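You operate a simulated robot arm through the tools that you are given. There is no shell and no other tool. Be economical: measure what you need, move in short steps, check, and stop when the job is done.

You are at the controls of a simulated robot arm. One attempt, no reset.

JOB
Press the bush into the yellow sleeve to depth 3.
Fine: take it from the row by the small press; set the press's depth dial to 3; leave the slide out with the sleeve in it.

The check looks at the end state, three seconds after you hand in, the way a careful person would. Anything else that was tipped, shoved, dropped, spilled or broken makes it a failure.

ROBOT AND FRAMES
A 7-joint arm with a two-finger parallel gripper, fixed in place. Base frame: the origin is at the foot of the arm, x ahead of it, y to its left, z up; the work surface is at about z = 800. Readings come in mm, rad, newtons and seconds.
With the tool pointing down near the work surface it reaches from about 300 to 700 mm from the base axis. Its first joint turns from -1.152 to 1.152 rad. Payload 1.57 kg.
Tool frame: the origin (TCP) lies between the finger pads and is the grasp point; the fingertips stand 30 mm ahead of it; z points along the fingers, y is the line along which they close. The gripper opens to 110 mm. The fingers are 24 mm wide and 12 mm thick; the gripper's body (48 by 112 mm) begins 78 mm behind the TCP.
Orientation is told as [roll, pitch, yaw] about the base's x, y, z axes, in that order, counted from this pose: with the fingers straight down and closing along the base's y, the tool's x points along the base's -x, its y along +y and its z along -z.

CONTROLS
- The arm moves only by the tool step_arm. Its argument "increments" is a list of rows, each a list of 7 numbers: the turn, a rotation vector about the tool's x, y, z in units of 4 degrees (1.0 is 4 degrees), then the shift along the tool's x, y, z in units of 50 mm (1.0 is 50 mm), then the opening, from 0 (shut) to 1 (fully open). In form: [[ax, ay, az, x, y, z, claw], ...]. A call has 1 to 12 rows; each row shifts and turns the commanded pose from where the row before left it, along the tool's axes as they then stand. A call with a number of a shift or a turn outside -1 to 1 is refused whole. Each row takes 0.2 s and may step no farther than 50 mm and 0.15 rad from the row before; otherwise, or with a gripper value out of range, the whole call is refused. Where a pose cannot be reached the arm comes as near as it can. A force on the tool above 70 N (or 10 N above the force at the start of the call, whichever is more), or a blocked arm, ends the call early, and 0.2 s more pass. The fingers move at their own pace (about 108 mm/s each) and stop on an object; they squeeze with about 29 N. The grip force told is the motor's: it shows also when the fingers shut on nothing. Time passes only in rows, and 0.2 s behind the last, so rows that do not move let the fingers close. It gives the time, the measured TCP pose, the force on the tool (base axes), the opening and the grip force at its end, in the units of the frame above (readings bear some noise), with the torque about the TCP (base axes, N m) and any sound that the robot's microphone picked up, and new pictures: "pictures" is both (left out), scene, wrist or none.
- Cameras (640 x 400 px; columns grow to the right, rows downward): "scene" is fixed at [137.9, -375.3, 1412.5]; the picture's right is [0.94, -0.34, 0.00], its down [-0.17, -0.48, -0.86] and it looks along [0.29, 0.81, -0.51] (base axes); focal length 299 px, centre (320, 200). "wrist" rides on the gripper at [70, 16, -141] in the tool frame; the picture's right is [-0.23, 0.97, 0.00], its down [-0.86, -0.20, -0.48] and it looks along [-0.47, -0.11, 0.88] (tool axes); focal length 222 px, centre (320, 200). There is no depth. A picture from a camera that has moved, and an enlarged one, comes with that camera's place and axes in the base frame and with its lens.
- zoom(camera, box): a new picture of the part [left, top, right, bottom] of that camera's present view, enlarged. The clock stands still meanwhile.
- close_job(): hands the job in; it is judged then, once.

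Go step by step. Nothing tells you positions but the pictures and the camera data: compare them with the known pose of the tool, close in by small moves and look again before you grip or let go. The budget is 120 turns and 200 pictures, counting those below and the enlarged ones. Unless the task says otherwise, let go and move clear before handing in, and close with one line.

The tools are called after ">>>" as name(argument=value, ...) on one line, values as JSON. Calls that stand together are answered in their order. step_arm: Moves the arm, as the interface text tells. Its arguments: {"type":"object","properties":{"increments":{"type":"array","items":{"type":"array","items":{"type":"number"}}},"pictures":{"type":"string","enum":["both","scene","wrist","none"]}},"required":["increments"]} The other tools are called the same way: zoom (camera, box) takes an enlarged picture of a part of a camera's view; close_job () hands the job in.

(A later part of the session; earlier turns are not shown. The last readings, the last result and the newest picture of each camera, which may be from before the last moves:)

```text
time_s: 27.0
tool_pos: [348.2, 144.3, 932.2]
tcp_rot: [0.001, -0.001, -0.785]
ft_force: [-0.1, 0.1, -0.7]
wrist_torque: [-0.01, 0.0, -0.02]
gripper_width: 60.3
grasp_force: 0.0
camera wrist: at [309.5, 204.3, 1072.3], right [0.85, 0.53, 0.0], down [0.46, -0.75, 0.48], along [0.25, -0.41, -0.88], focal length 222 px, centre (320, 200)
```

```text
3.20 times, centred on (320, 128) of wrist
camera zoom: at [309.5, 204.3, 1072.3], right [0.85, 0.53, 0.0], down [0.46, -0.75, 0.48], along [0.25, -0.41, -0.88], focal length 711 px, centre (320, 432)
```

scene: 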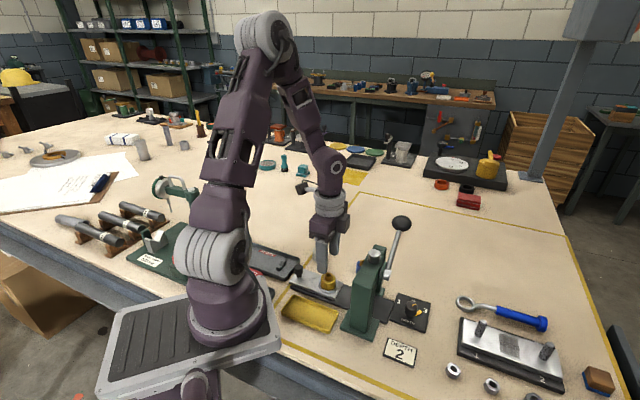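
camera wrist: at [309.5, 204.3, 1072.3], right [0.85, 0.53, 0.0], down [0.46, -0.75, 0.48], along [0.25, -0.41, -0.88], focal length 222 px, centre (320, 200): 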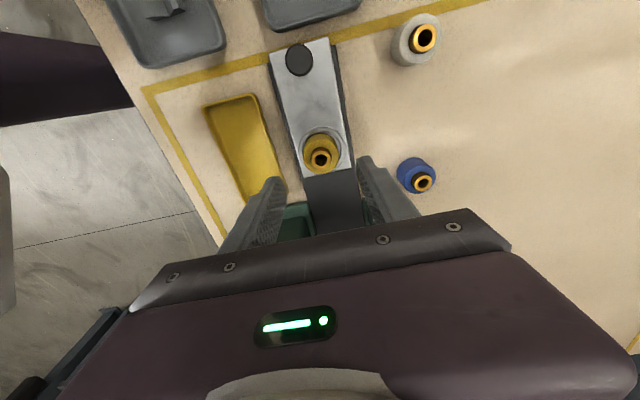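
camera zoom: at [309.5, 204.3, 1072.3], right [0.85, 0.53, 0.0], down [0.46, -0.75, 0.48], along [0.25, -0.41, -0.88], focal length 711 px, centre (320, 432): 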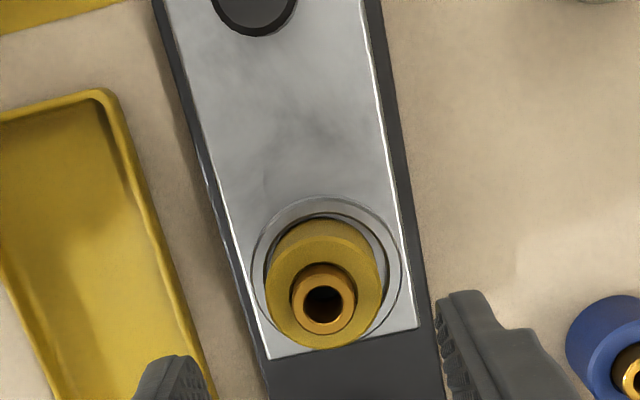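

The sleeve is seated in the nest with the bush upright. Next is the slide knob at about (285.7, 205.5), top near z 851.

>>> step_arm(increments=[[0, 0, 0, 0.45, -0.01, 0, 0.55], [0, 0, 0, 0.45, -0.01, 0, 0.55], [0, 0, 0, 0.45, 0, 0, 0.55], [0, 0, 0, 0.4, 0, 0, 0.55], [0, 0, 0, 0, 0, 0.3, 0.55], [0, 0, 0, 0, 0, 0.3, 0.55], [0, 0, 0, 0, 0, 0, 0.55]])

>>> zoom(camera="scene", box=[270, 220, 350, 280])

>>> zoom(camera="wrist", box=[220, 85, 420, 210])

```text
time_s: 28.6
tool_pos: [286.1, 206.1, 901.0]
tcp_rot: [0.001, 0.0, -0.786]
ft_force: [0.9, 0.3, 0.8]
wrist_torque: [0.0, -0.01, 0.0]
gripper_width: 60.4
grasp_force: 0.1
camera wrist: at [247.4, 267.0, 1043.2], right [0.85, 0.53, 0.0], down [0.46, -0.75, 0.48], along [0.25, -0.41, -0.88], focal length 222 px, centre (320, 200)
```

scene: 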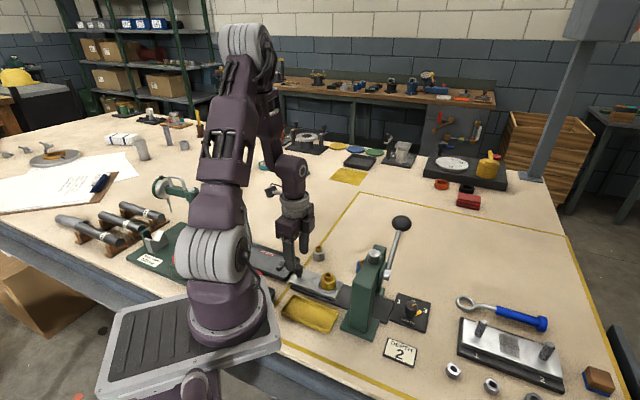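
wrist: 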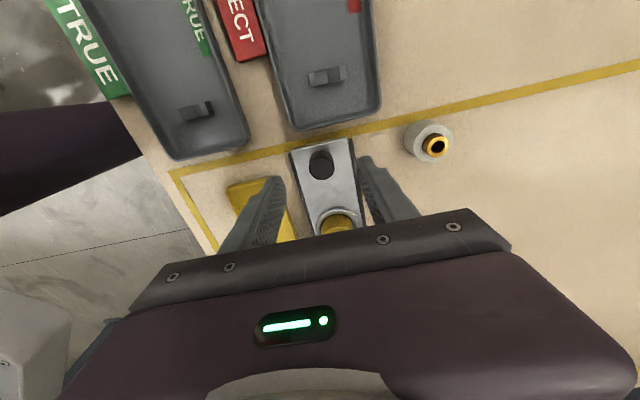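

```text
6.67 times, centred on (310, 250) of scene
camera zoom: at [137.9, -375.3, 1412.5], right [0.94, -0.34, 0.0], down [-0.17, -0.48, -0.86], along [0.29, 0.81, -0.51], focal length 1993 px, centre (387, -133)
```

zoom: 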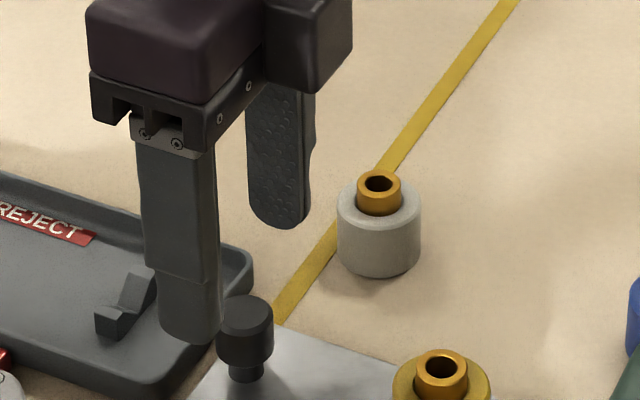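

```text
3.20 times, centred on (320, 148) of wrist
camera zoom: at [247.4, 267.0, 1043.2], right [0.85, 0.53, 0.0], down [0.46, -0.75, 0.48], along [0.25, -0.41, -0.88], focal length 711 px, centre (320, 368)
```

zoom: 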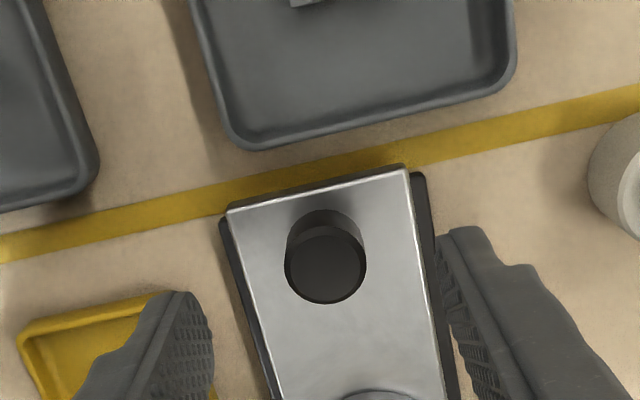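

The knob is centred, so I'll descend to z 862 and close on it.

>>> step_arm(increments=[[0, 0, 0, 0, 0, 0.4, 0.55], [0, 0, 0, 0, 0, 0.38, 0.55], [0, 0, 0, 0, 0, 0, 0.4], [0, 0, 0, 0, 0, 0, 0.1], [0, 0, 0, 0, 0, 0, 0.1], [0, 0, 0, 0, 0, 0, 0.1]])

>>> zoom(camera="scene", box=[270, 220, 350, 280])

```text
time_s: 30.0
tool_pos: [287.4, 207.4, 862.3]
tcp_rot: [0.006, 0.0, -0.786]
ft_force: [16.5, 15.9, -13.7]
wrist_torque: [0.2, -0.35, -0.01]
gripper_width: 23.5
grasp_force: 35.8
camera wrist: at [248.2, 267.1, 1004.2], right [0.85, 0.53, 0.0], down [0.46, -0.75, 0.48], along [0.26, -0.4, -0.88], focal length 222 px, centre (320, 200)
```

scene: 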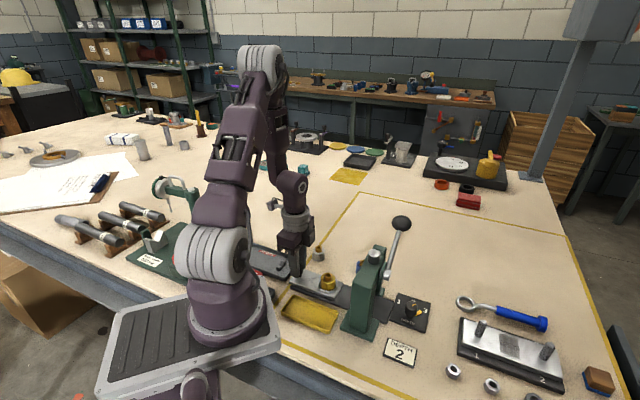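
wrist: 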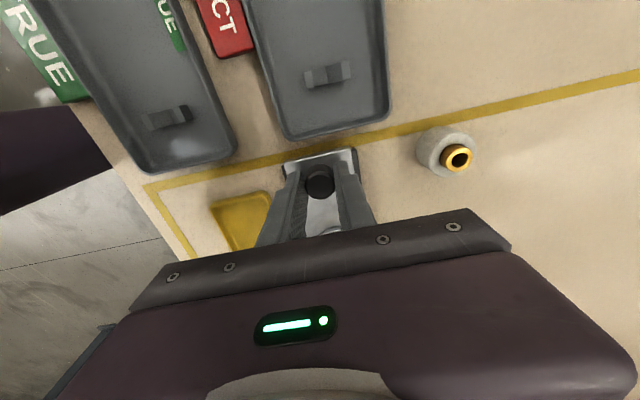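

```text
6.67 times, centred on (310, 250) of scene
camera zoom: at [138.4, -374.8, 1412.6], right [0.94, -0.34, 0.0], down [-0.17, -0.48, -0.86], along [0.29, 0.81, -0.51], focal length 1993 px, centre (387, -133)
```

zoom: 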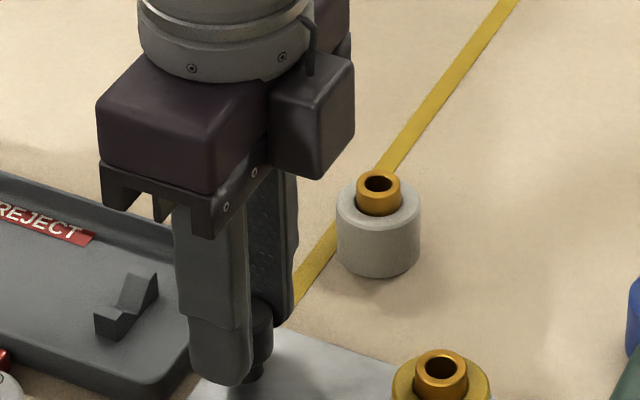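

The knob is gripped at 23.5 mm, with a slight sideways load that I'll relieve. Then I'll push the slide toward the press.

>>> step_arm(increments=[[0, 0, 0, 0, 0.03, 0, 0.1], [0, 0, 0, -0.06, 0, 0, 0.1], [0, 0, 0, -0.1, 0, 0, 0.1], [0, 0, 0, -0.16, 0, 0, 0.1], [0, 0, 0, -0.16, 0, 0, 0.1], [0, 0, 0, -0.16, 0, 0, 0.1]])

>>> zoom(camera="scene", box=[280, 220, 400, 310])

```text
time_s: 31.4
tool_pos: [309.6, 186.4, 862.7]
tcp_rot: [0.0, 0.002, -0.785]
ft_force: [3.8, 4.4, 19.2]
wrist_torque: [0.52, 0.32, -0.08]
gripper_width: 23.8
grasp_force: 36.1
camera wrist: at [270.3, 246.2, 1004.2], right [0.85, 0.53, 0.0], down [0.46, -0.75, 0.48], along [0.25, -0.41, -0.88], focal length 222 px, centre (320, 200)
```

scene: 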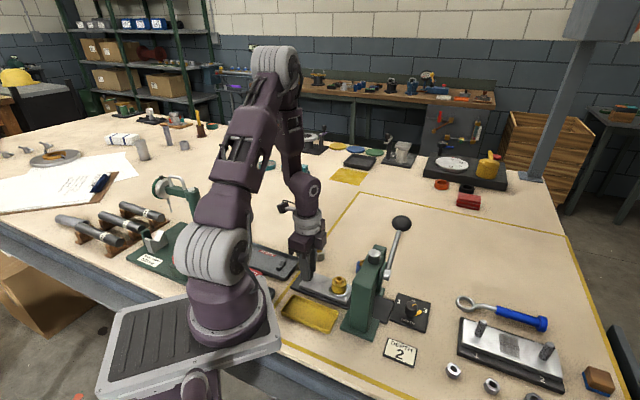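
wrist: 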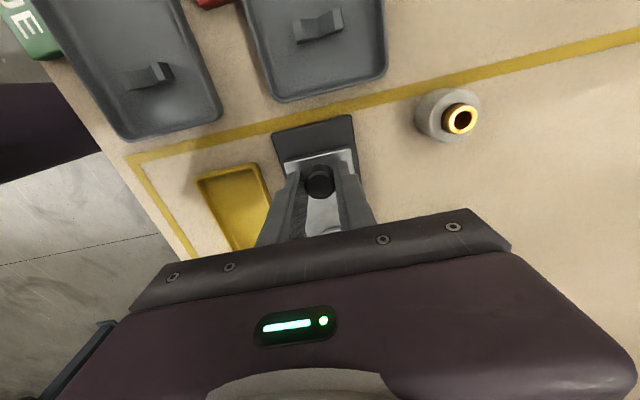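

```text
4.44 times, centred on (340, 265) of scene
camera zoom: at [137.8, -375.3, 1412.5], right [0.94, -0.34, 0.0], down [-0.17, -0.48, -0.86], along [0.29, 0.81, -0.51], focal length 1329 px, centre (231, -89)
```

zoom: 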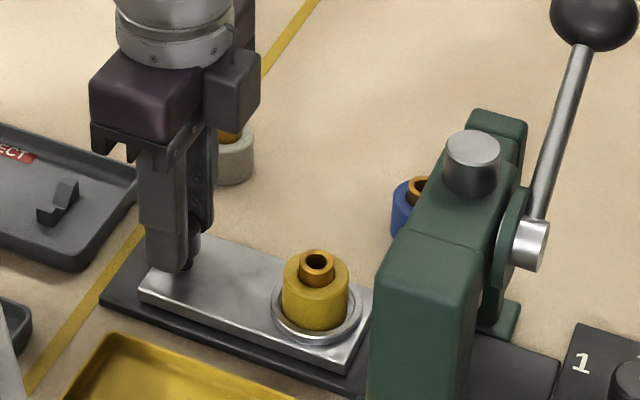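

The slide moves cleanly, about 32 mm so far. I'll continue.

>>> step_arm(increments=[[0, 0, 0, -0.16, 0, 0, 0.1], [0, 0, 0, -0.16, 0, 0, 0.1], [0, 0, 0, -0.16, 0, 0, 0.1], [0, 0, 0, -0.16, 0, 0, 0.1], [0, 0, 0, -0.16, 0, 0, 0.1], [0, 0, 0, -0.16, 0, 0, 0.1], [0, 0, 0, -0.16, 0, 0, 0.1], [0, 0, 0, -0.1, 0, 0, 0.1]])

>>> zoom(camera="scene", box=[280, 220, 400, 310])

```text
time_s: 33.2
tool_pos: [353.4, 141.4, 863.2]
tcp_rot: [0.003, -0.001, -0.785]
ft_force: [6.8, 9.1, -0.5]
wrist_torque: [0.78, 0.57, 0.04]
gripper_width: 23.5
grasp_force: 35.8
camera wrist: at [314.6, 201.7, 1004.4], right [0.85, 0.53, 0.0], down [0.46, -0.75, 0.48], along [0.25, -0.41, -0.88], focal length 222 px, centre (320, 200)
```

scene: 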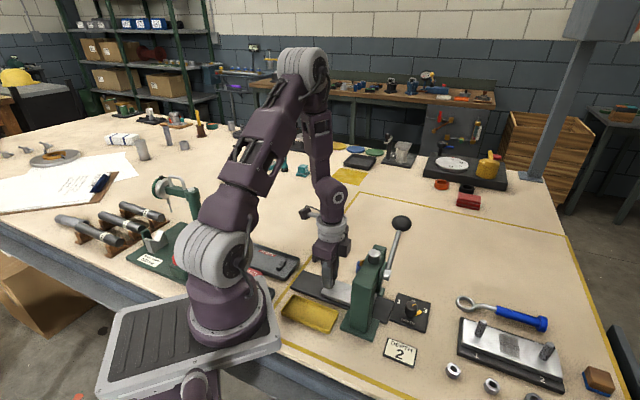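
wrist: 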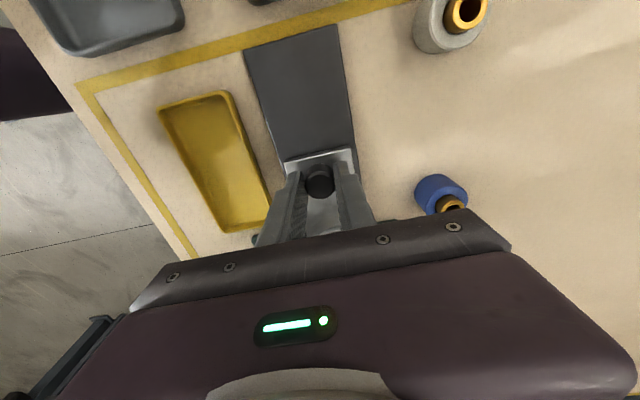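

```text
4.44 times, centred on (340, 265) of scene
camera zoom: at [138.1, -375.1, 1412.5], right [0.94, -0.34, 0.0], down [-0.17, -0.48, -0.86], along [0.29, 0.81, -0.51], focal length 1329 px, centre (231, -89)
```

zoom: 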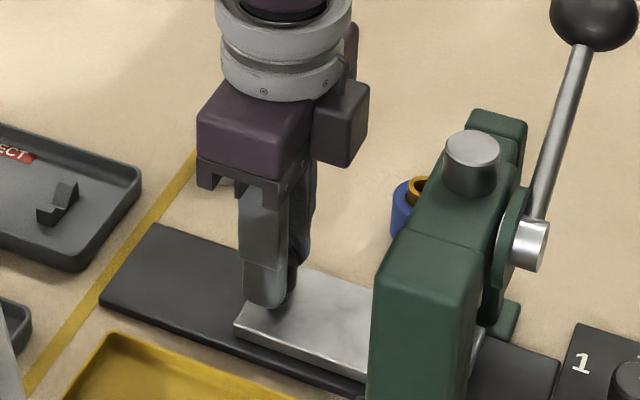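

It has travelled about 94 mm without resistance. I'll creep toward the end stop.

>>> step_arm(increments=[[0, 0, 0, -0.08, 0, 0, 0.1], [0, 0, 0, -0.08, 0, 0, 0.1], [0, 0, 0, -0.06, 0, 0, 0.1], [0, 0, 0, -0.04, 0, 0, 0.1], [0, 0, 0, 0, 0, 0, 0.1]])

>>> zoom(camera="scene", box=[300, 220, 420, 310])

```text
time_s: 34.4
tool_pos: [363.4, 131.8, 862.7]
tcp_rot: [0.001, 0.001, -0.787]
ft_force: [5.9, 3.5, -12.6]
wrist_torque: [0.51, 0.32, -0.04]
gripper_width: 23.4
grasp_force: 36.0
camera wrist: at [324.5, 192.3, 1004.6], right [0.85, 0.53, 0.0], down [0.46, -0.75, 0.48], along [0.25, -0.41, -0.88], focal length 222 px, centre (320, 200)
```

scene: 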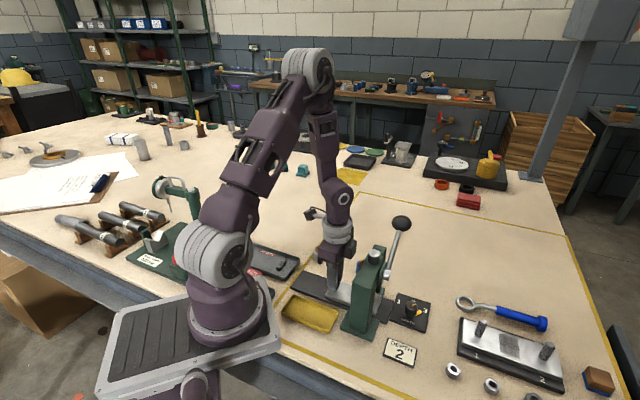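
wrist: 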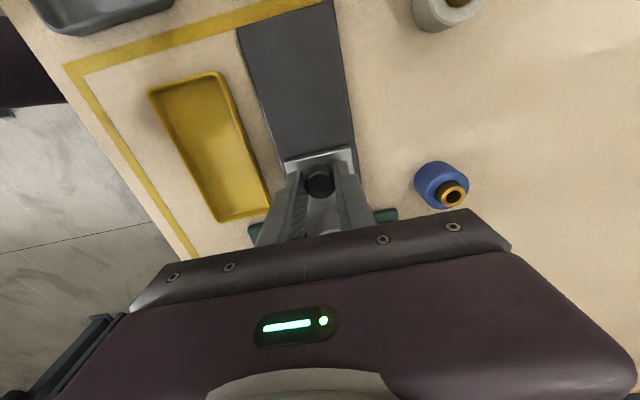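

```text
4.44 times, centred on (360, 265) of scene
camera zoom: at [138.2, -375.2, 1412.5], right [0.94, -0.34, 0.0], down [-0.17, -0.48, -0.86], along [0.29, 0.81, -0.51], focal length 1329 px, centre (142, -89)
```

zoom: 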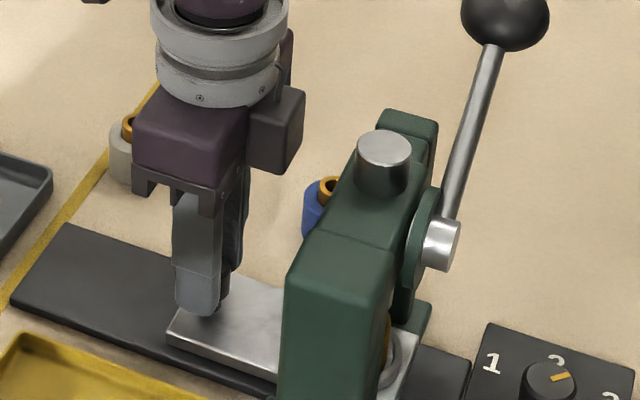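

The nest should now be under the ram at (426, 68), give or take 2 mm. I'll feel for the stop in 1–2 mm steps.

>>> step_arm(increments=[[0, 0, 0, -0.03, 0, 0, 0.1], [0, 0, 0, -0.03, 0, 0, 0.1], [0, 0, 0, 0, 0, 0, 0.1]], pictures="none")

```text
time_s: 35.2
tool_pos: [365.1, 129.7, 862.8]
tcp_rot: [0.002, -0.001, -0.786]
ft_force: [7.2, 6.5, 23.6]
wrist_torque: [0.11, -0.1, -0.01]
gripper_width: 23.9
grasp_force: 36.4
```

>>> step_arm(increments=[[0, 0, 0, -0.03, 0, 0, 0.1], [0, 0, 0, 0, 0, 0, 0.1]], pictures="none")

>>> zoom(camera="scene", box=[330, 250, 430, 325])

```text
time_s: 35.8
tool_pos: [365.5, 129.7, 862.7]
tcp_rot: [0.002, 0.0, -0.785]
ft_force: [8.3, 11.7, 22.8]
wrist_torque: [0.25, -0.15, 0.01]
gripper_width: 23.7
grasp_force: 35.7
```

```text
5.33 times, centred on (380, 288) of scene
camera zoom: at [137.8, -375.1, 1412.5], right [0.94, -0.34, 0.0], down [-0.17, -0.48, -0.86], along [0.29, 0.81, -0.51], focal length 1594 px, centre (0, -267)
```

zoom: 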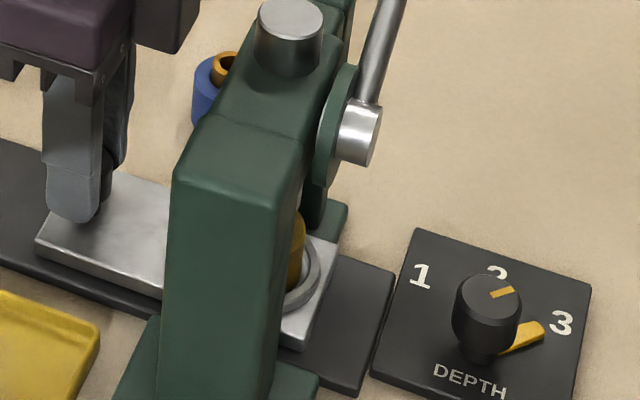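

No clear stop yet. I'll nudge a little farther while watching the force.

>>> step_arm(increments=[[0, 0, 0, -0.03, 0, 0, 0.1], [0, 0, 0, 0, 0, 0, 0.1]], pictures="none")

```text
time_s: 36.4
tool_pos: [366.5, 128.1, 863.5]
tcp_rot: [0.0, 0.002, -0.783]
ft_force: [4.0, 29.0, -13.8]
wrist_torque: [0.62, -0.01, 0.06]
gripper_width: 23.9
grasp_force: 35.5
```

>>> step_arm(increments=[[0, 0, 0, -0.03, 0, 0, 0.1], [0, 0, 0, 0, 0, 0, 0.1]], pictures="none")

>>> zoom(camera="scene", box=[330, 250, 430, 325])

```text
time_s: 37.0
tool_pos: [368.3, 127.7, 863.5]
tcp_rot: [0.001, -0.001, -0.787]
ft_force: [-1.9, 32.1, -3.7]
wrist_torque: [1.15, -0.05, 0.02]
gripper_width: 23.7
grasp_force: 35.8
```

```text
5.33 times, centred on (380, 288) of scene
camera zoom: at [137.9, -374.6, 1412.7], right [0.94, -0.34, 0.0], down [-0.17, -0.48, -0.86], along [0.29, 0.81, -0.51], focal length 1594 px, centre (0, -267)
```

zoom: 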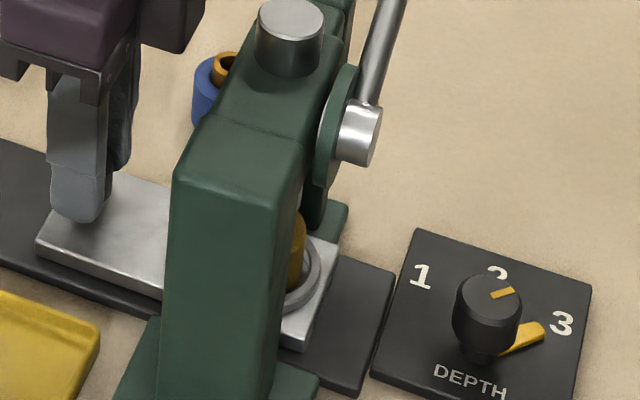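

The slide didn't move on the last nudges, so it's at its stop under the ram. I'll release and lift.

>>> step_arm(increments=[[0, 0, 0, 0.03, 0, 0, 0.1], [0, 0, 0, 0, 0, 0, 0.4], [0, 0, 0, 0, 0, 0, 0.5], [0, 0, 0, 0, 0, -0.3, 0.5], [0, 0, 0, 0, 0, -0.6, 0.5], [0, 0, 0, 0, 0, -0.6, 0.5], [0, 0, 0, 0, 0, -0.8, 0.5], [0, 0, 0, 0, 0, -0.8, 0.5], [0, 0, 0, 0, 0, -0.8, 0.5], [0, 0, 0, 0, 0, -0.8, 0.5]])

>>> zoom(camera="scene", box=[330, 200, 430, 325])

>>> zoom(camera="wrist", box=[220, 60, 440, 200])

```text
time_s: 39.2
tool_pos: [366.5, 126.9, 1101.5]
tcp_rot: [-0.001, 0.002, -0.785]
ft_force: [0.4, 0.7, -0.9]
wrist_torque: [-0.02, -0.01, 0.0]
gripper_width: 54.9
grasp_force: 0.0
camera wrist: at [327.9, 187.5, 1242.8], right [0.85, 0.53, 0.0], down [0.46, -0.75, 0.48], along [0.25, -0.41, -0.88], focal length 222 px, centre (320, 200)
```

scene: 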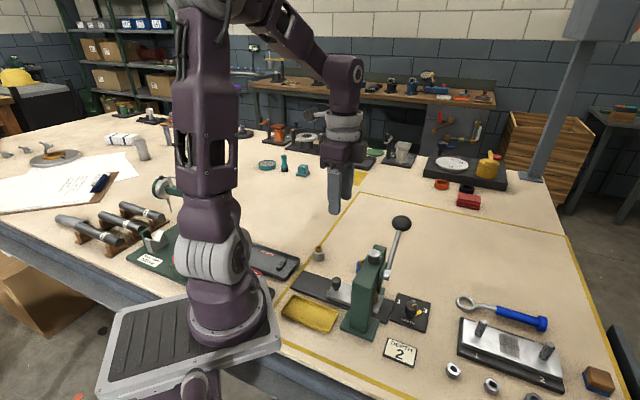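
wrist: 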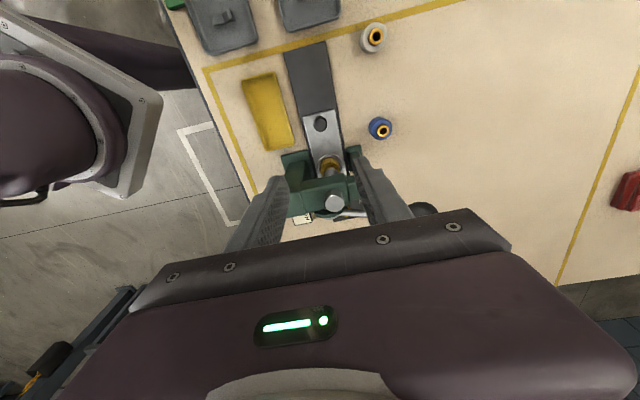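

```text
3.20 times, centred on (380, 262) of scene
camera zoom: at [137.9, -375.3, 1412.5], right [0.94, -0.34, 0.0], down [-0.17, -0.48, -0.86], along [0.29, 0.81, -0.51], focal length 957 px, centre (128, 0)
```

zoom: 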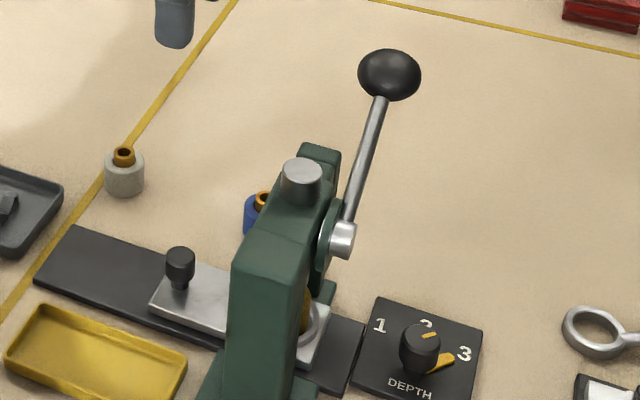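

```text
2.86 times, centred on (330, 130) of wrist
camera zoom: at [327.9, 187.5, 1242.8], right [0.85, 0.53, 0.0], down [0.46, -0.75, 0.48], along [0.25, -0.41, -0.88], focal length 635 px, centre (291, 400)
```

zoom: 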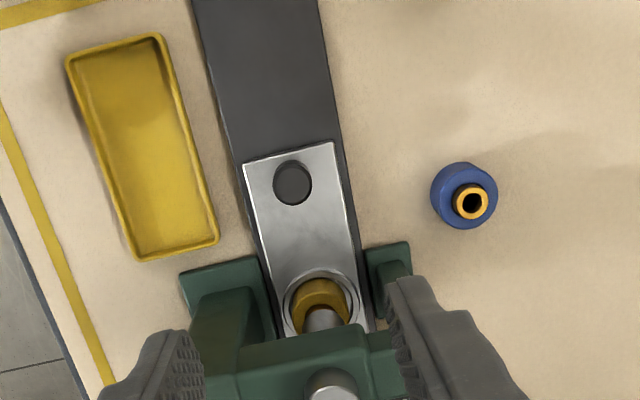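

The nest is squarely under the ram. The lever ball is at about (526, 119, 994), so I'll go above it with fingers shut and push it down along its arc.

>>> step_arm(increments=[[0, 0, 0, -0.474, 0.436, 0, 0], [0, 0, 0, -0.474, 0.436, 0, 0], [0, 0, 0, -0.474, 0.436, 0, 0], [0, 0, 0, -0.474, 0.436, 0, 0], [0, 0, 0, -0.474, 0.436, 0, 0], [0, 0, 0, 0, 0, 0.6, 0], [0, 0, 0, 0, 0, 0, 0]])

>>> zoom(camera="scene", box=[350, 170, 470, 260])

>>> zoom(camera="wrist", box=[220, 100, 440, 240])

```text
time_s: 40.8
tool_pos: [526.5, 120.6, 1067.1]
tcp_rot: [0.002, 0.0, -0.785]
ft_force: [-0.5, 0.5, 0.1]
wrist_torque: [0.01, -0.02, -0.01]
gripper_width: 0.0
grasp_force: 21.4
camera wrist: at [487.9, 180.7, 1209.0], right [0.85, 0.53, 0.0], down [0.46, -0.75, 0.48], along [0.25, -0.41, -0.88], focal length 222 px, centre (320, 200)
```

scene: 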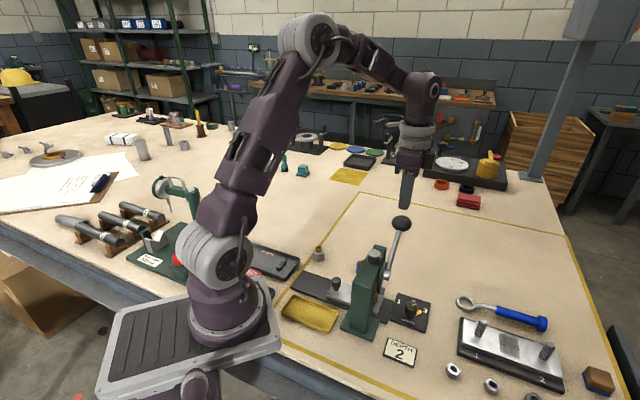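
wrist: 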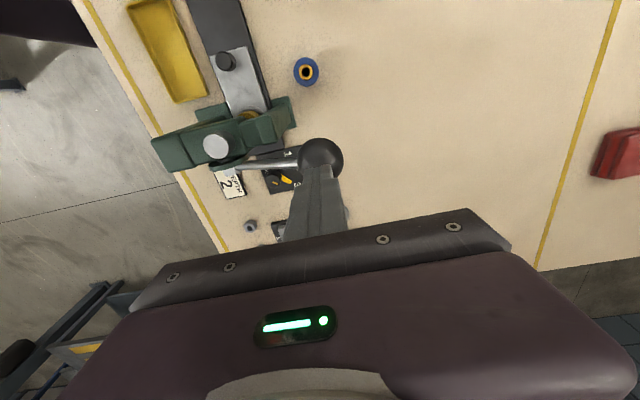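

```text
4.44 times, centred on (410, 215) of scene
camera zoom: at [137.9, -375.3, 1412.5], right [0.94, -0.34, 0.0], down [-0.17, -0.48, -0.86], along [0.29, 0.81, -0.51], focal length 1329 px, centre (-80, 133)
```

zoom: 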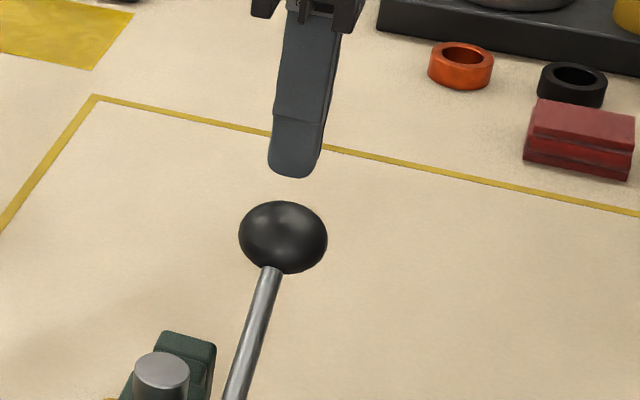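

```text
2.86 times, centred on (330, 170) of wrist
camera zoom: at [487.9, 180.7, 1209.0], right [0.85, 0.53, 0.0], down [0.46, -0.75, 0.48], along [0.25, -0.41, -0.88], focal length 635 px, centre (291, 286)
```

zoom: 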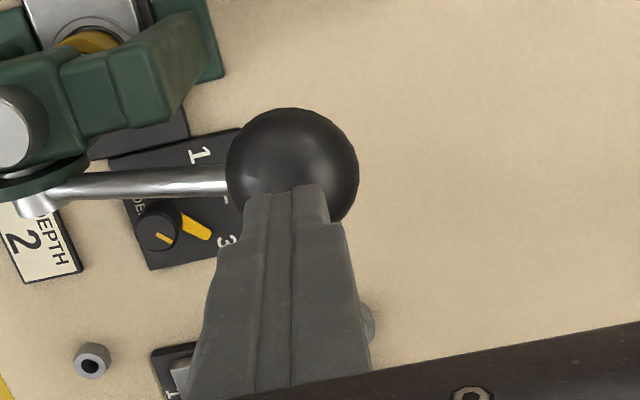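

The finger is right over the ball, which has a radius of about 23 mm. I'll lower to contact, then start following the arc.

>>> step_arm(increments=[[0, 0, 0, 0, 0, 0.3, 0], [0, 0, 0, 0, 0.02, 0.12, 0], [0, 0, 0, 0, 0.05, 0.12, 0], [0, 0, 0, 0, 0.05, 0.12, 0], [0, 0, 0, 0, 0.05, 0.12, 0], [0, 0, 0, 0, 0.05, 0.12, 0]], pictures="scene")

>>> zoom(camera="scene", box=[350, 180, 470, 270])

```text
time_s: 42.2
tool_pos: [535.6, 129.3, 1023.5]
tcp_rot: [0.0, -0.001, -0.786]
ft_force: [-0.2, 1.5, 2.8]
wrist_torque: [0.03, -0.03, -0.05]
gripper_width: 0.0
grasp_force: 20.9
```

scene: 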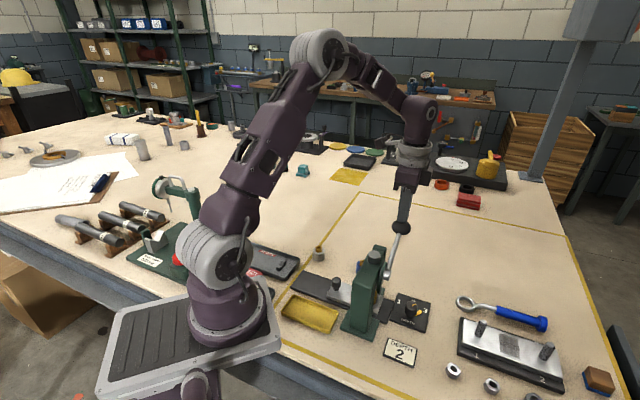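

```text
4.44 times, centred on (410, 225) of scene
camera zoom: at [137.9, -375.2, 1412.5], right [0.94, -0.34, 0.0], down [-0.17, -0.48, -0.86], along [0.29, 0.81, -0.51], focal length 1329 px, centre (-80, 89)
```

zoom: 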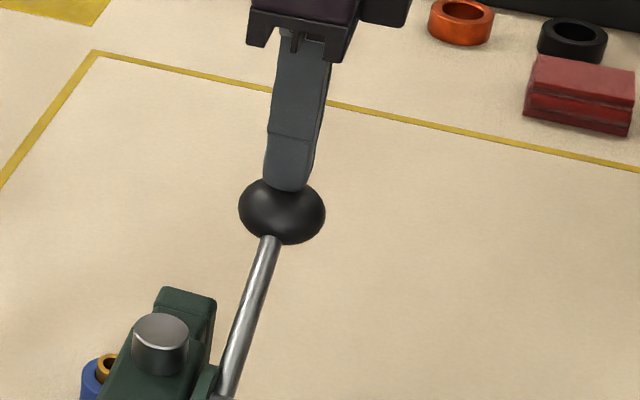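

The lever moves with a light force. I'll continue down the arc.

>>> step_arm(increments=[[0, 0, 0, 0, 0.05, 0.18, 0], [0, 0, 0, 0, 0.04, 0.18, 0], [0, 0, 0, 0, 0.03, 0.18, 0], [0, 0, 0, 0, 0.02, 0.18, 0], [0, 0, 0, 0, 0.0, 0.18, 0], [0, 0, 0, 0, 0, 0.18, 0], [0, 0, 0, 0, 0, 0, 0]], pictures="scene")

>>> zoom(camera="scene", box=[340, 200, 460, 300])

```text
time_s: 43.8
tool_pos: [538.2, 133.3, 969.2]
tcp_rot: [-0.002, 0.002, -0.785]
ft_force: [2.7, 1.1, 2.8]
wrist_torque: [0.01, -0.07, 0.01]
gripper_width: 0.0
grasp_force: 21.4
```

scene: 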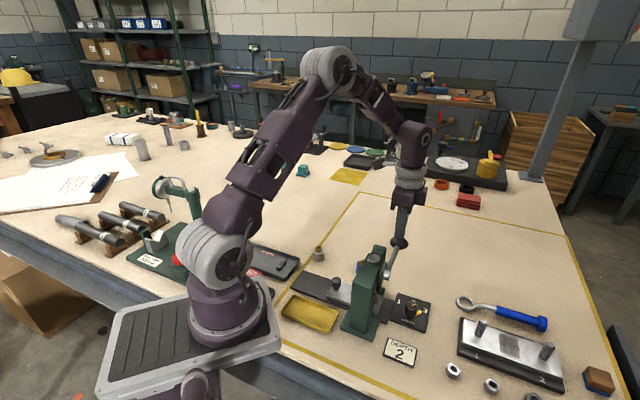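

```text
4.00 times, centred on (400, 250) of scene
camera zoom: at [137.9, -375.3, 1412.5], right [0.94, -0.34, 0.0], down [-0.17, -0.48, -0.86], along [0.29, 0.81, -0.51], focal length 1196 px, centre (0, 0)
```

zoom: 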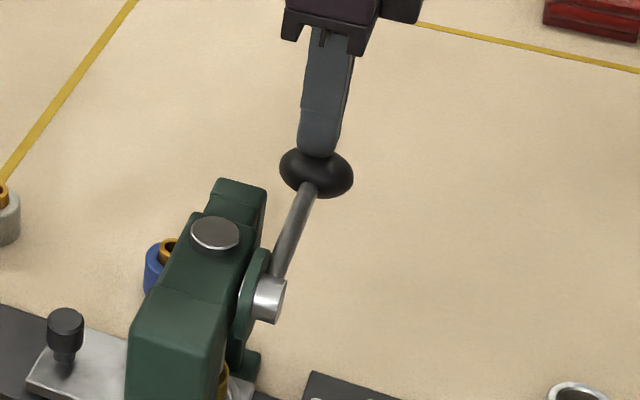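

The ram cap is descending with the lever. I'll continue.

>>> step_arm(increments=[[0, 0, 0, 0, -0.02, 0.15, 0], [0, 0, 0, 0, -0.03, 0.15, 0], [0, 0, 0, 0, -0.04, 0.15, 0], [0, 0, 0, 0, -0.04, 0.15, 0], [0, 0, 0, 0, -0.05, 0.12, 0], [0, 0, 0, 0, 0, 0, 0]], pictures="scene")

>>> zoom(camera="scene", box=[340, 200, 460, 300])

```text
time_s: 44.5
tool_pos: [537.9, 135.1, 957.5]
tcp_rot: [0.01, -0.003, -0.781]
ft_force: [-13.9, 0.6, 34.1]
wrist_torque: [-0.3, 0.61, -0.09]
gripper_width: 0.0
grasp_force: 21.5
stopped in row 3: the force on the tool passed its limit at 88 N (the readings are from after the stop); the commanded pose is now the measured one
```

scene: 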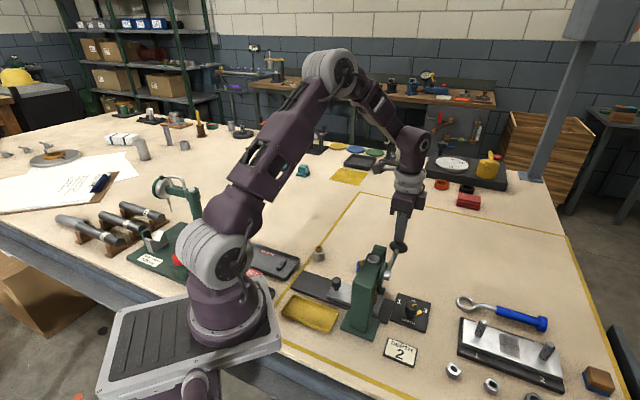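

```text
4.00 times, centred on (400, 250) of scene
camera zoom: at [136.9, -375.4, 1412.5], right [0.94, -0.34, 0.0], down [-0.17, -0.48, -0.86], along [0.29, 0.81, -0.51], focal length 1196 px, centre (0, 0)
```

zoom: 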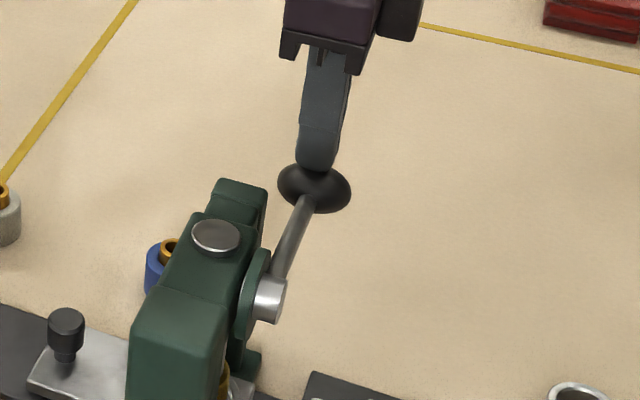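

The push met firm resistance, either the bush or the depth stop. I'll look underneath from both views, then press on slowly.

>>> step_arm(increments=[[0, 0, 0, 0, 0, 0.02, 0], [0, 0, 0, 0, 0, 0.02, 0], [0, 0, 0, 0, 0, 0.02, 0], [0, 0, 0, 0, 0, 0.02, 0]], pictures="wrist")

>>> zoom(camera="scene", box=[350, 240, 410, 320])

>>> zoom(camera="wrist", box=[140, 0, 340, 200])

```text
time_s: 45.1
tool_pos: [539.1, 133.6, 958.8]
tcp_rot: [0.011, -0.002, -0.78]
ft_force: [-12.6, -1.8, 30.5]
wrist_torque: [-0.34, 0.56, -0.1]
gripper_width: 0.1
grasp_force: 21.1
stopped in row 2: the force on the tool passed its limit at 72 N (the readings are from after the stop); the commanded pose is now the measured one
camera wrist: at [498.4, 193.3, 1099.3], right [0.85, 0.53, 0.01], down [0.46, -0.75, 0.48], along [0.26, -0.4, -0.88], focal length 222 px, centre (320, 200)
```

wrist: 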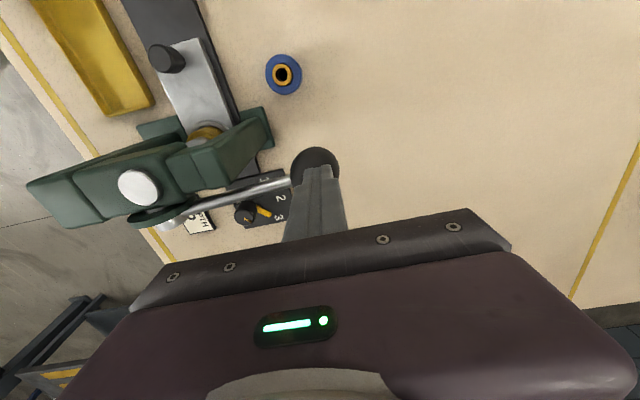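

```text
5.00 times, centred on (380, 280) of scene
camera zoom: at [137.0, -375.5, 1412.5], right [0.94, -0.34, 0.0], down [-0.17, -0.48, -0.86], along [0.29, 0.81, -0.51], focal length 1495 px, centre (20, -200)
```

zoom: 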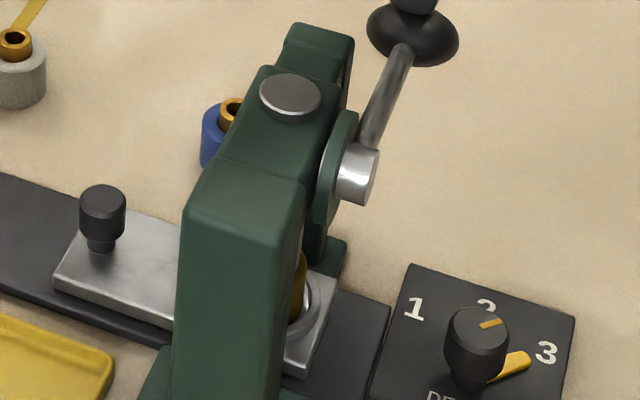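

```text
2.00 times, centred on (240, 100) of wrist
camera zoom: at [498.4, 193.3, 1099.3], right [0.85, 0.53, 0.01], down [0.46, -0.75, 0.48], along [0.26, -0.4, -0.88], focal length 444 px, centre (480, 400)
```

zoom: 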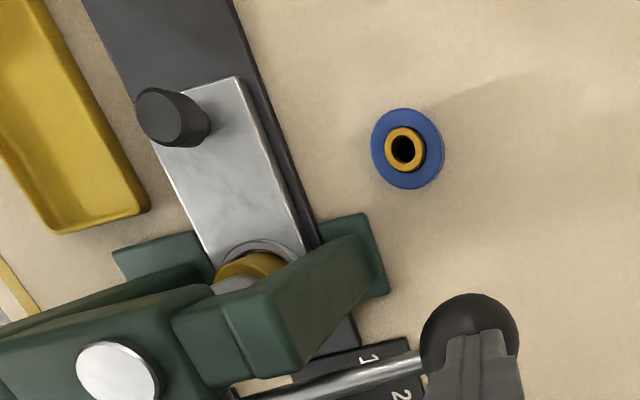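

I'll apply a steady push below the limit to see whether anything still yields.

>>> step_arm(increments=[[0, 0, 0, 0, 0, 0.012, 0], [0, 0, 0, 0, 0, 0, 0], [0, 0, 0, 0, 0, 0, 0], [0, 0, 0, 0, 0, 0, 0], [0, 0, 0, 0, 0, 0, 0]], pictures="none")

```text
time_s: 46.3
tool_pos: [538.7, 135.0, 956.5]
tcp_rot: [0.015, -0.002, -0.782]
ft_force: [-14.8, 1.0, 58.4]
wrist_torque: [-0.42, 0.79, -0.2]
gripper_width: 0.0
grasp_force: 21.5
```

It holds at 58 N with no yield, which looks like the end of the stroke. I'll lift off and see whether the lever returns by itself.

>>> step_arm(increments=[[0, 0, 0, 0, 0, -0.2, 0], [0, 0, 0, 0, 0, -0.4, 0], [0, 0, 0, 0, 0, -0.5, 0], [0, 0, 0, 0, 0, -0.6, 0], [0, 0, 0, 0, 0, -0.6, 0], [0, 0, 0, 0, 0, 0, 0]])

>>> zoom(camera="scene", box=[340, 200, 460, 300])

```text
time_s: 47.7
tool_pos: [539.6, 133.7, 1071.0]
tcp_rot: [0.011, 0.0, -0.782]
ft_force: [-0.1, -0.3, 0.8]
wrist_torque: [-0.01, 0.02, 0.02]
gripper_width: 0.1
grasp_force: 20.9
camera wrist: at [499.5, 192.2, 1211.6], right [0.85, 0.53, 0.01], down [0.46, -0.75, 0.48], along [0.26, -0.4, -0.88], focal length 222 px, centre (320, 200)
```

scene: 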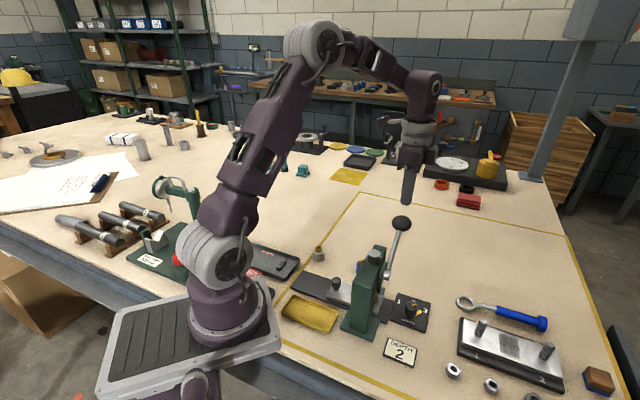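
wrist: 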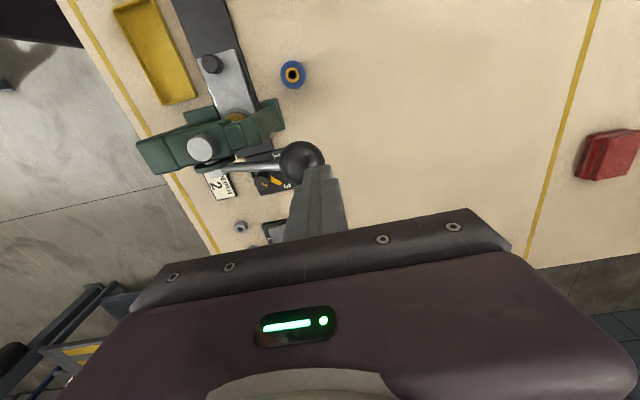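

```text
4.00 times, centred on (400, 250) of scene
camera zoom: at [137.9, -375.3, 1412.5], right [0.94, -0.34, 0.0], down [-0.17, -0.48, -0.86], along [0.29, 0.81, -0.51], focal length 1196 px, centre (0, 0)
```

zoom: 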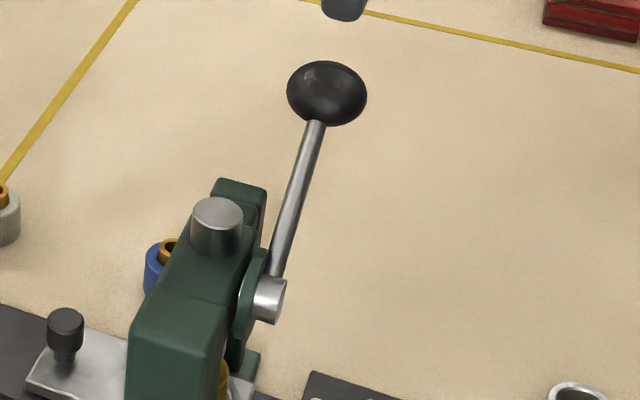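

The lever springs back to the top by itself. Now I'll return to the slide knob at about (366, 129) to pull the slide out.

>>> step_arm(increments=[[0.11, -0.11, 0, 0.478, -0.504, 0, 0.5], [0, 0, 0, 0.478, -0.504, 0, 0.5], [0, 0, 0, 0.478, -0.504, 0, 0.5], [0, 0, 0, 0.478, -0.504, 0, 0.5], [0, 0, 0, 0.478, -0.504, 0, 0.5], [0, 0, 0, 0, 0, 0.6, 0.5], [0, 0, 0, 0, 0, 0.6, 0.5], [0, 0, 0, 0, 0, 0.6, 0.5], [0, 0, 0, 0, 0, 0.6, 0.5], [0, 0, 0, 0, 0, 0.6, 0.5], [0, 0, 0, 0, 0, 0.4, 0.5], [0, 0, 0, 0, 0, 0, 0.5]])

>>> zoom(camera="wrist", box=[220, 85, 420, 210])

>>> zoom(camera="scene", box=[300, 230, 420, 320])

```text
time_s: 50.3
tool_pos: [366.2, 128.4, 897.7]
tcp_rot: [0.004, -0.01, -0.783]
ft_force: [-0.6, 0.4, -0.7]
wrist_torque: [0.02, -0.03, 0.04]
gripper_width: 54.8
grasp_force: 0.1
camera wrist: at [326.5, 188.1, 1038.7], right [0.85, 0.53, 0.01], down [0.46, -0.74, 0.49], along [0.26, -0.41, -0.87], focal length 222 px, centre (320, 200)
```

scene: 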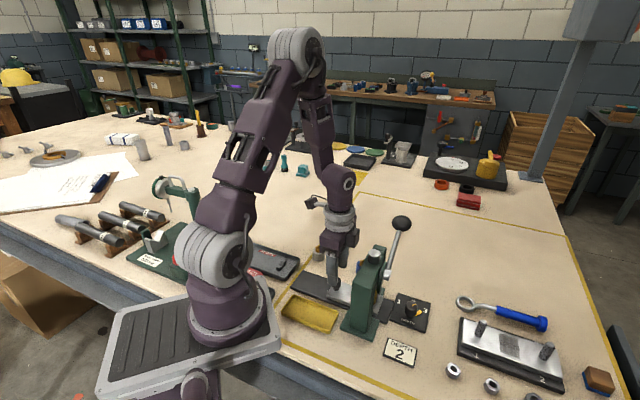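
wrist: 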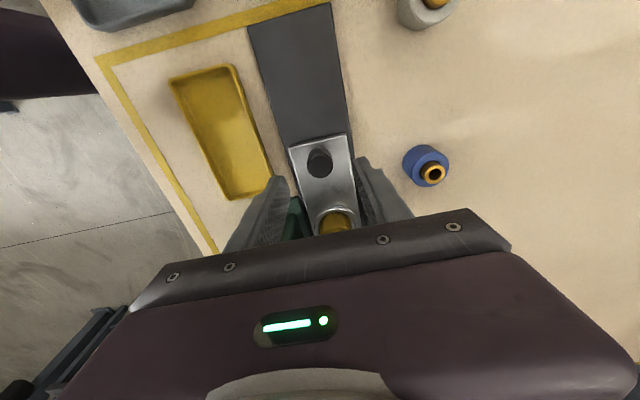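

```text
3.20 times, centred on (320, 148) of wrist
camera zoom: at [326.5, 188.1, 1038.7], right [0.85, 0.53, 0.01], down [0.46, -0.74, 0.49], along [0.26, -0.41, -0.87], focal length 711 px, centre (320, 368)
```

zoom: 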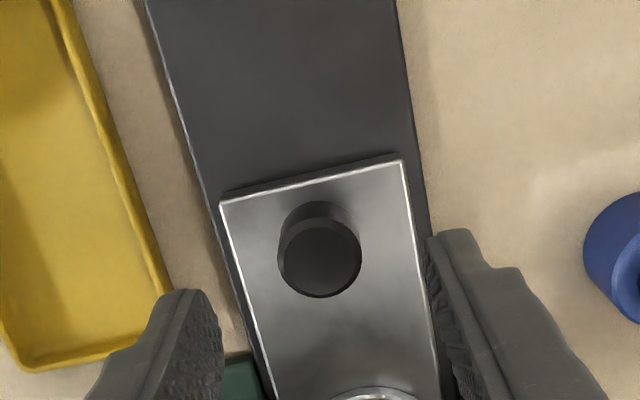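

```text
4.44 times, centred on (360, 275) of scene
camera zoom: at [137.9, -375.3, 1412.5], right [0.94, -0.34, 0.0], down [-0.17, -0.48, -0.86], along [0.29, 0.81, -0.51], focal length 1329 px, centre (142, -133)
```

zoom: 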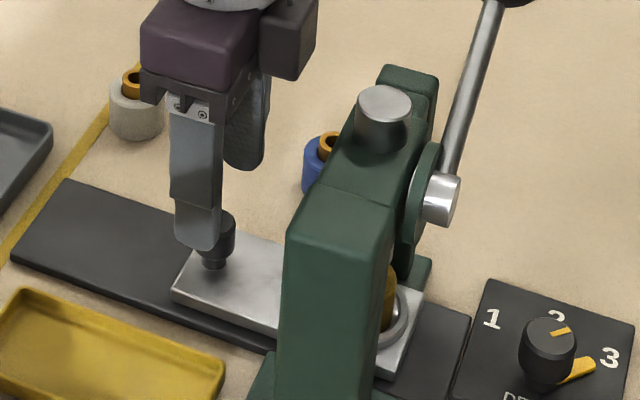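

I'm aligned over the knob, so I'll descend and grip it.

>>> step_arm(increments=[[0.06, 0.14, 0, 0, 0, 0.4, 0.5], [0, 0, 0, 0, 0, 0.32, 0.5], [0, 0, 0, 0, 0, 0, 0.4], [0, 0, 0, 0, 0, 0, 0.1], [0, 0, 0, 0, 0, 0, 0.1], [0, 0, 0, 0, 0, 0, 0.1]], pictures="none")

>>> zoom(camera="scene", box=[300, 230, 420, 320])

```text
time_s: 51.7
tool_pos: [368.0, 127.5, 864.0]
tcp_rot: [-0.004, 0.003, -0.783]
ft_force: [-4.4, -4.9, -10.9]
wrist_torque: [-0.12, -0.07, 0.03]
gripper_width: 23.8
grasp_force: 35.7
```

```text
4.44 times, centred on (360, 275) of scene
camera zoom: at [137.9, -375.4, 1412.5], right [0.94, -0.34, 0.0], down [-0.17, -0.48, -0.86], along [0.29, 0.81, -0.51], focal length 1329 px, centre (142, -133)
```

zoom: 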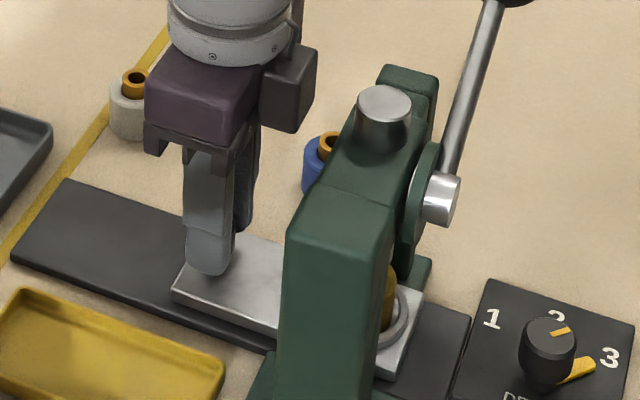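

The knob is gripped. I'll pull the slide out gently.

>>> step_arm(increments=[[0, 0, 0, 0.06, 0, 0, 0.1], [0, 0, 0, 0.1, 0, 0, 0.1], [0, 0, 0, 0.16, 0, 0, 0.1], [0, 0, 0, 0.16, 0, 0, 0.1], [0, 0, 0, 0.16, 0, 0, 0.1], [0, 0, 0, 0.16, 0, 0, 0.1], [0, 0, 0, 0.16, 0, 0, 0.1], [0, 0, 0, 0.16, 0, 0, 0.1]], pictures="none")

>>> step_arm(increments=[[0, 0, 0, 0.16, 0, 0, 0.1], [0, 0, 0, 0.16, 0, 0, 0.1], [0, 0, 0, 0.16, 0, 0, 0.1], [0, 0, 0, 0.16, 0, 0, 0.1], [0, 0, 0, 0.16, 0, 0, 0.1], [0, 0, 0, 0.12, 0, 0, 0.1], [0, 0, 0, 0.06, 0, 0, 0.1], [0, 0, 0, 0, 0, 0, 0.1]])

>>> zoom(camera="scene", box=[280, 230, 400, 320])

```text
time_s: 53.5
tool_pos: [328.4, 166.3, 864.4]
tcp_rot: [0.002, 0.001, -0.782]
ft_force: [11.7, 10.5, -13.4]
wrist_torque: [-0.02, -0.49, -0.06]
gripper_width: 23.5
grasp_force: 36.1
```

```text
time_s: 55.3
tool_pos: [292.1, 201.8, 863.6]
tcp_rot: [0.005, -0.002, -0.782]
ft_force: [18.3, 19.9, 23.3]
wrist_torque: [0.48, -0.34, -0.07]
gripper_width: 23.6
grasp_force: 35.7
camera wrist: at [253.3, 261.7, 1004.5], right [0.85, 0.53, 0.0], down [0.46, -0.75, 0.48], along [0.26, -0.4, -0.88], focal length 222 px, centre (320, 200)
```

scene: 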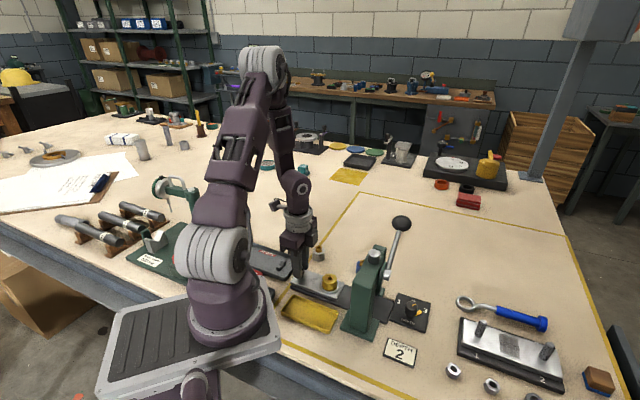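
wrist: 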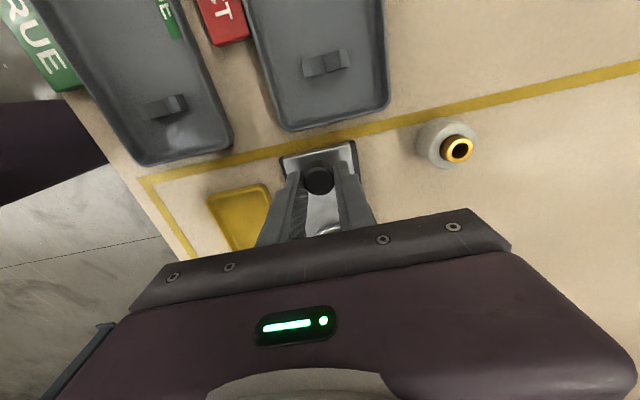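

```text
4.44 times, centred on (340, 275) of scene
camera zoom: at [138.1, -375.0, 1412.5], right [0.94, -0.34, 0.0], down [-0.17, -0.48, -0.86], along [0.29, 0.81, -0.51], focal length 1329 px, centre (231, -133)
```

zoom: 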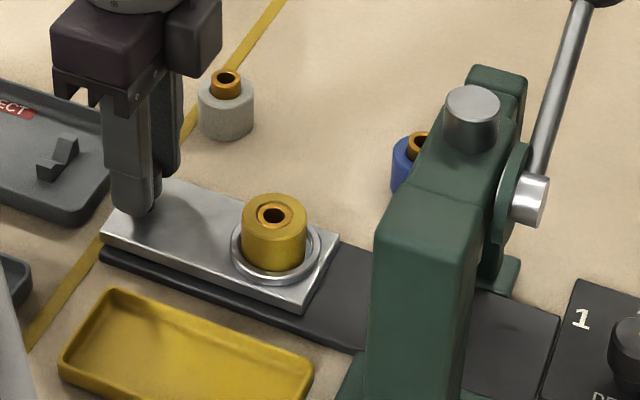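

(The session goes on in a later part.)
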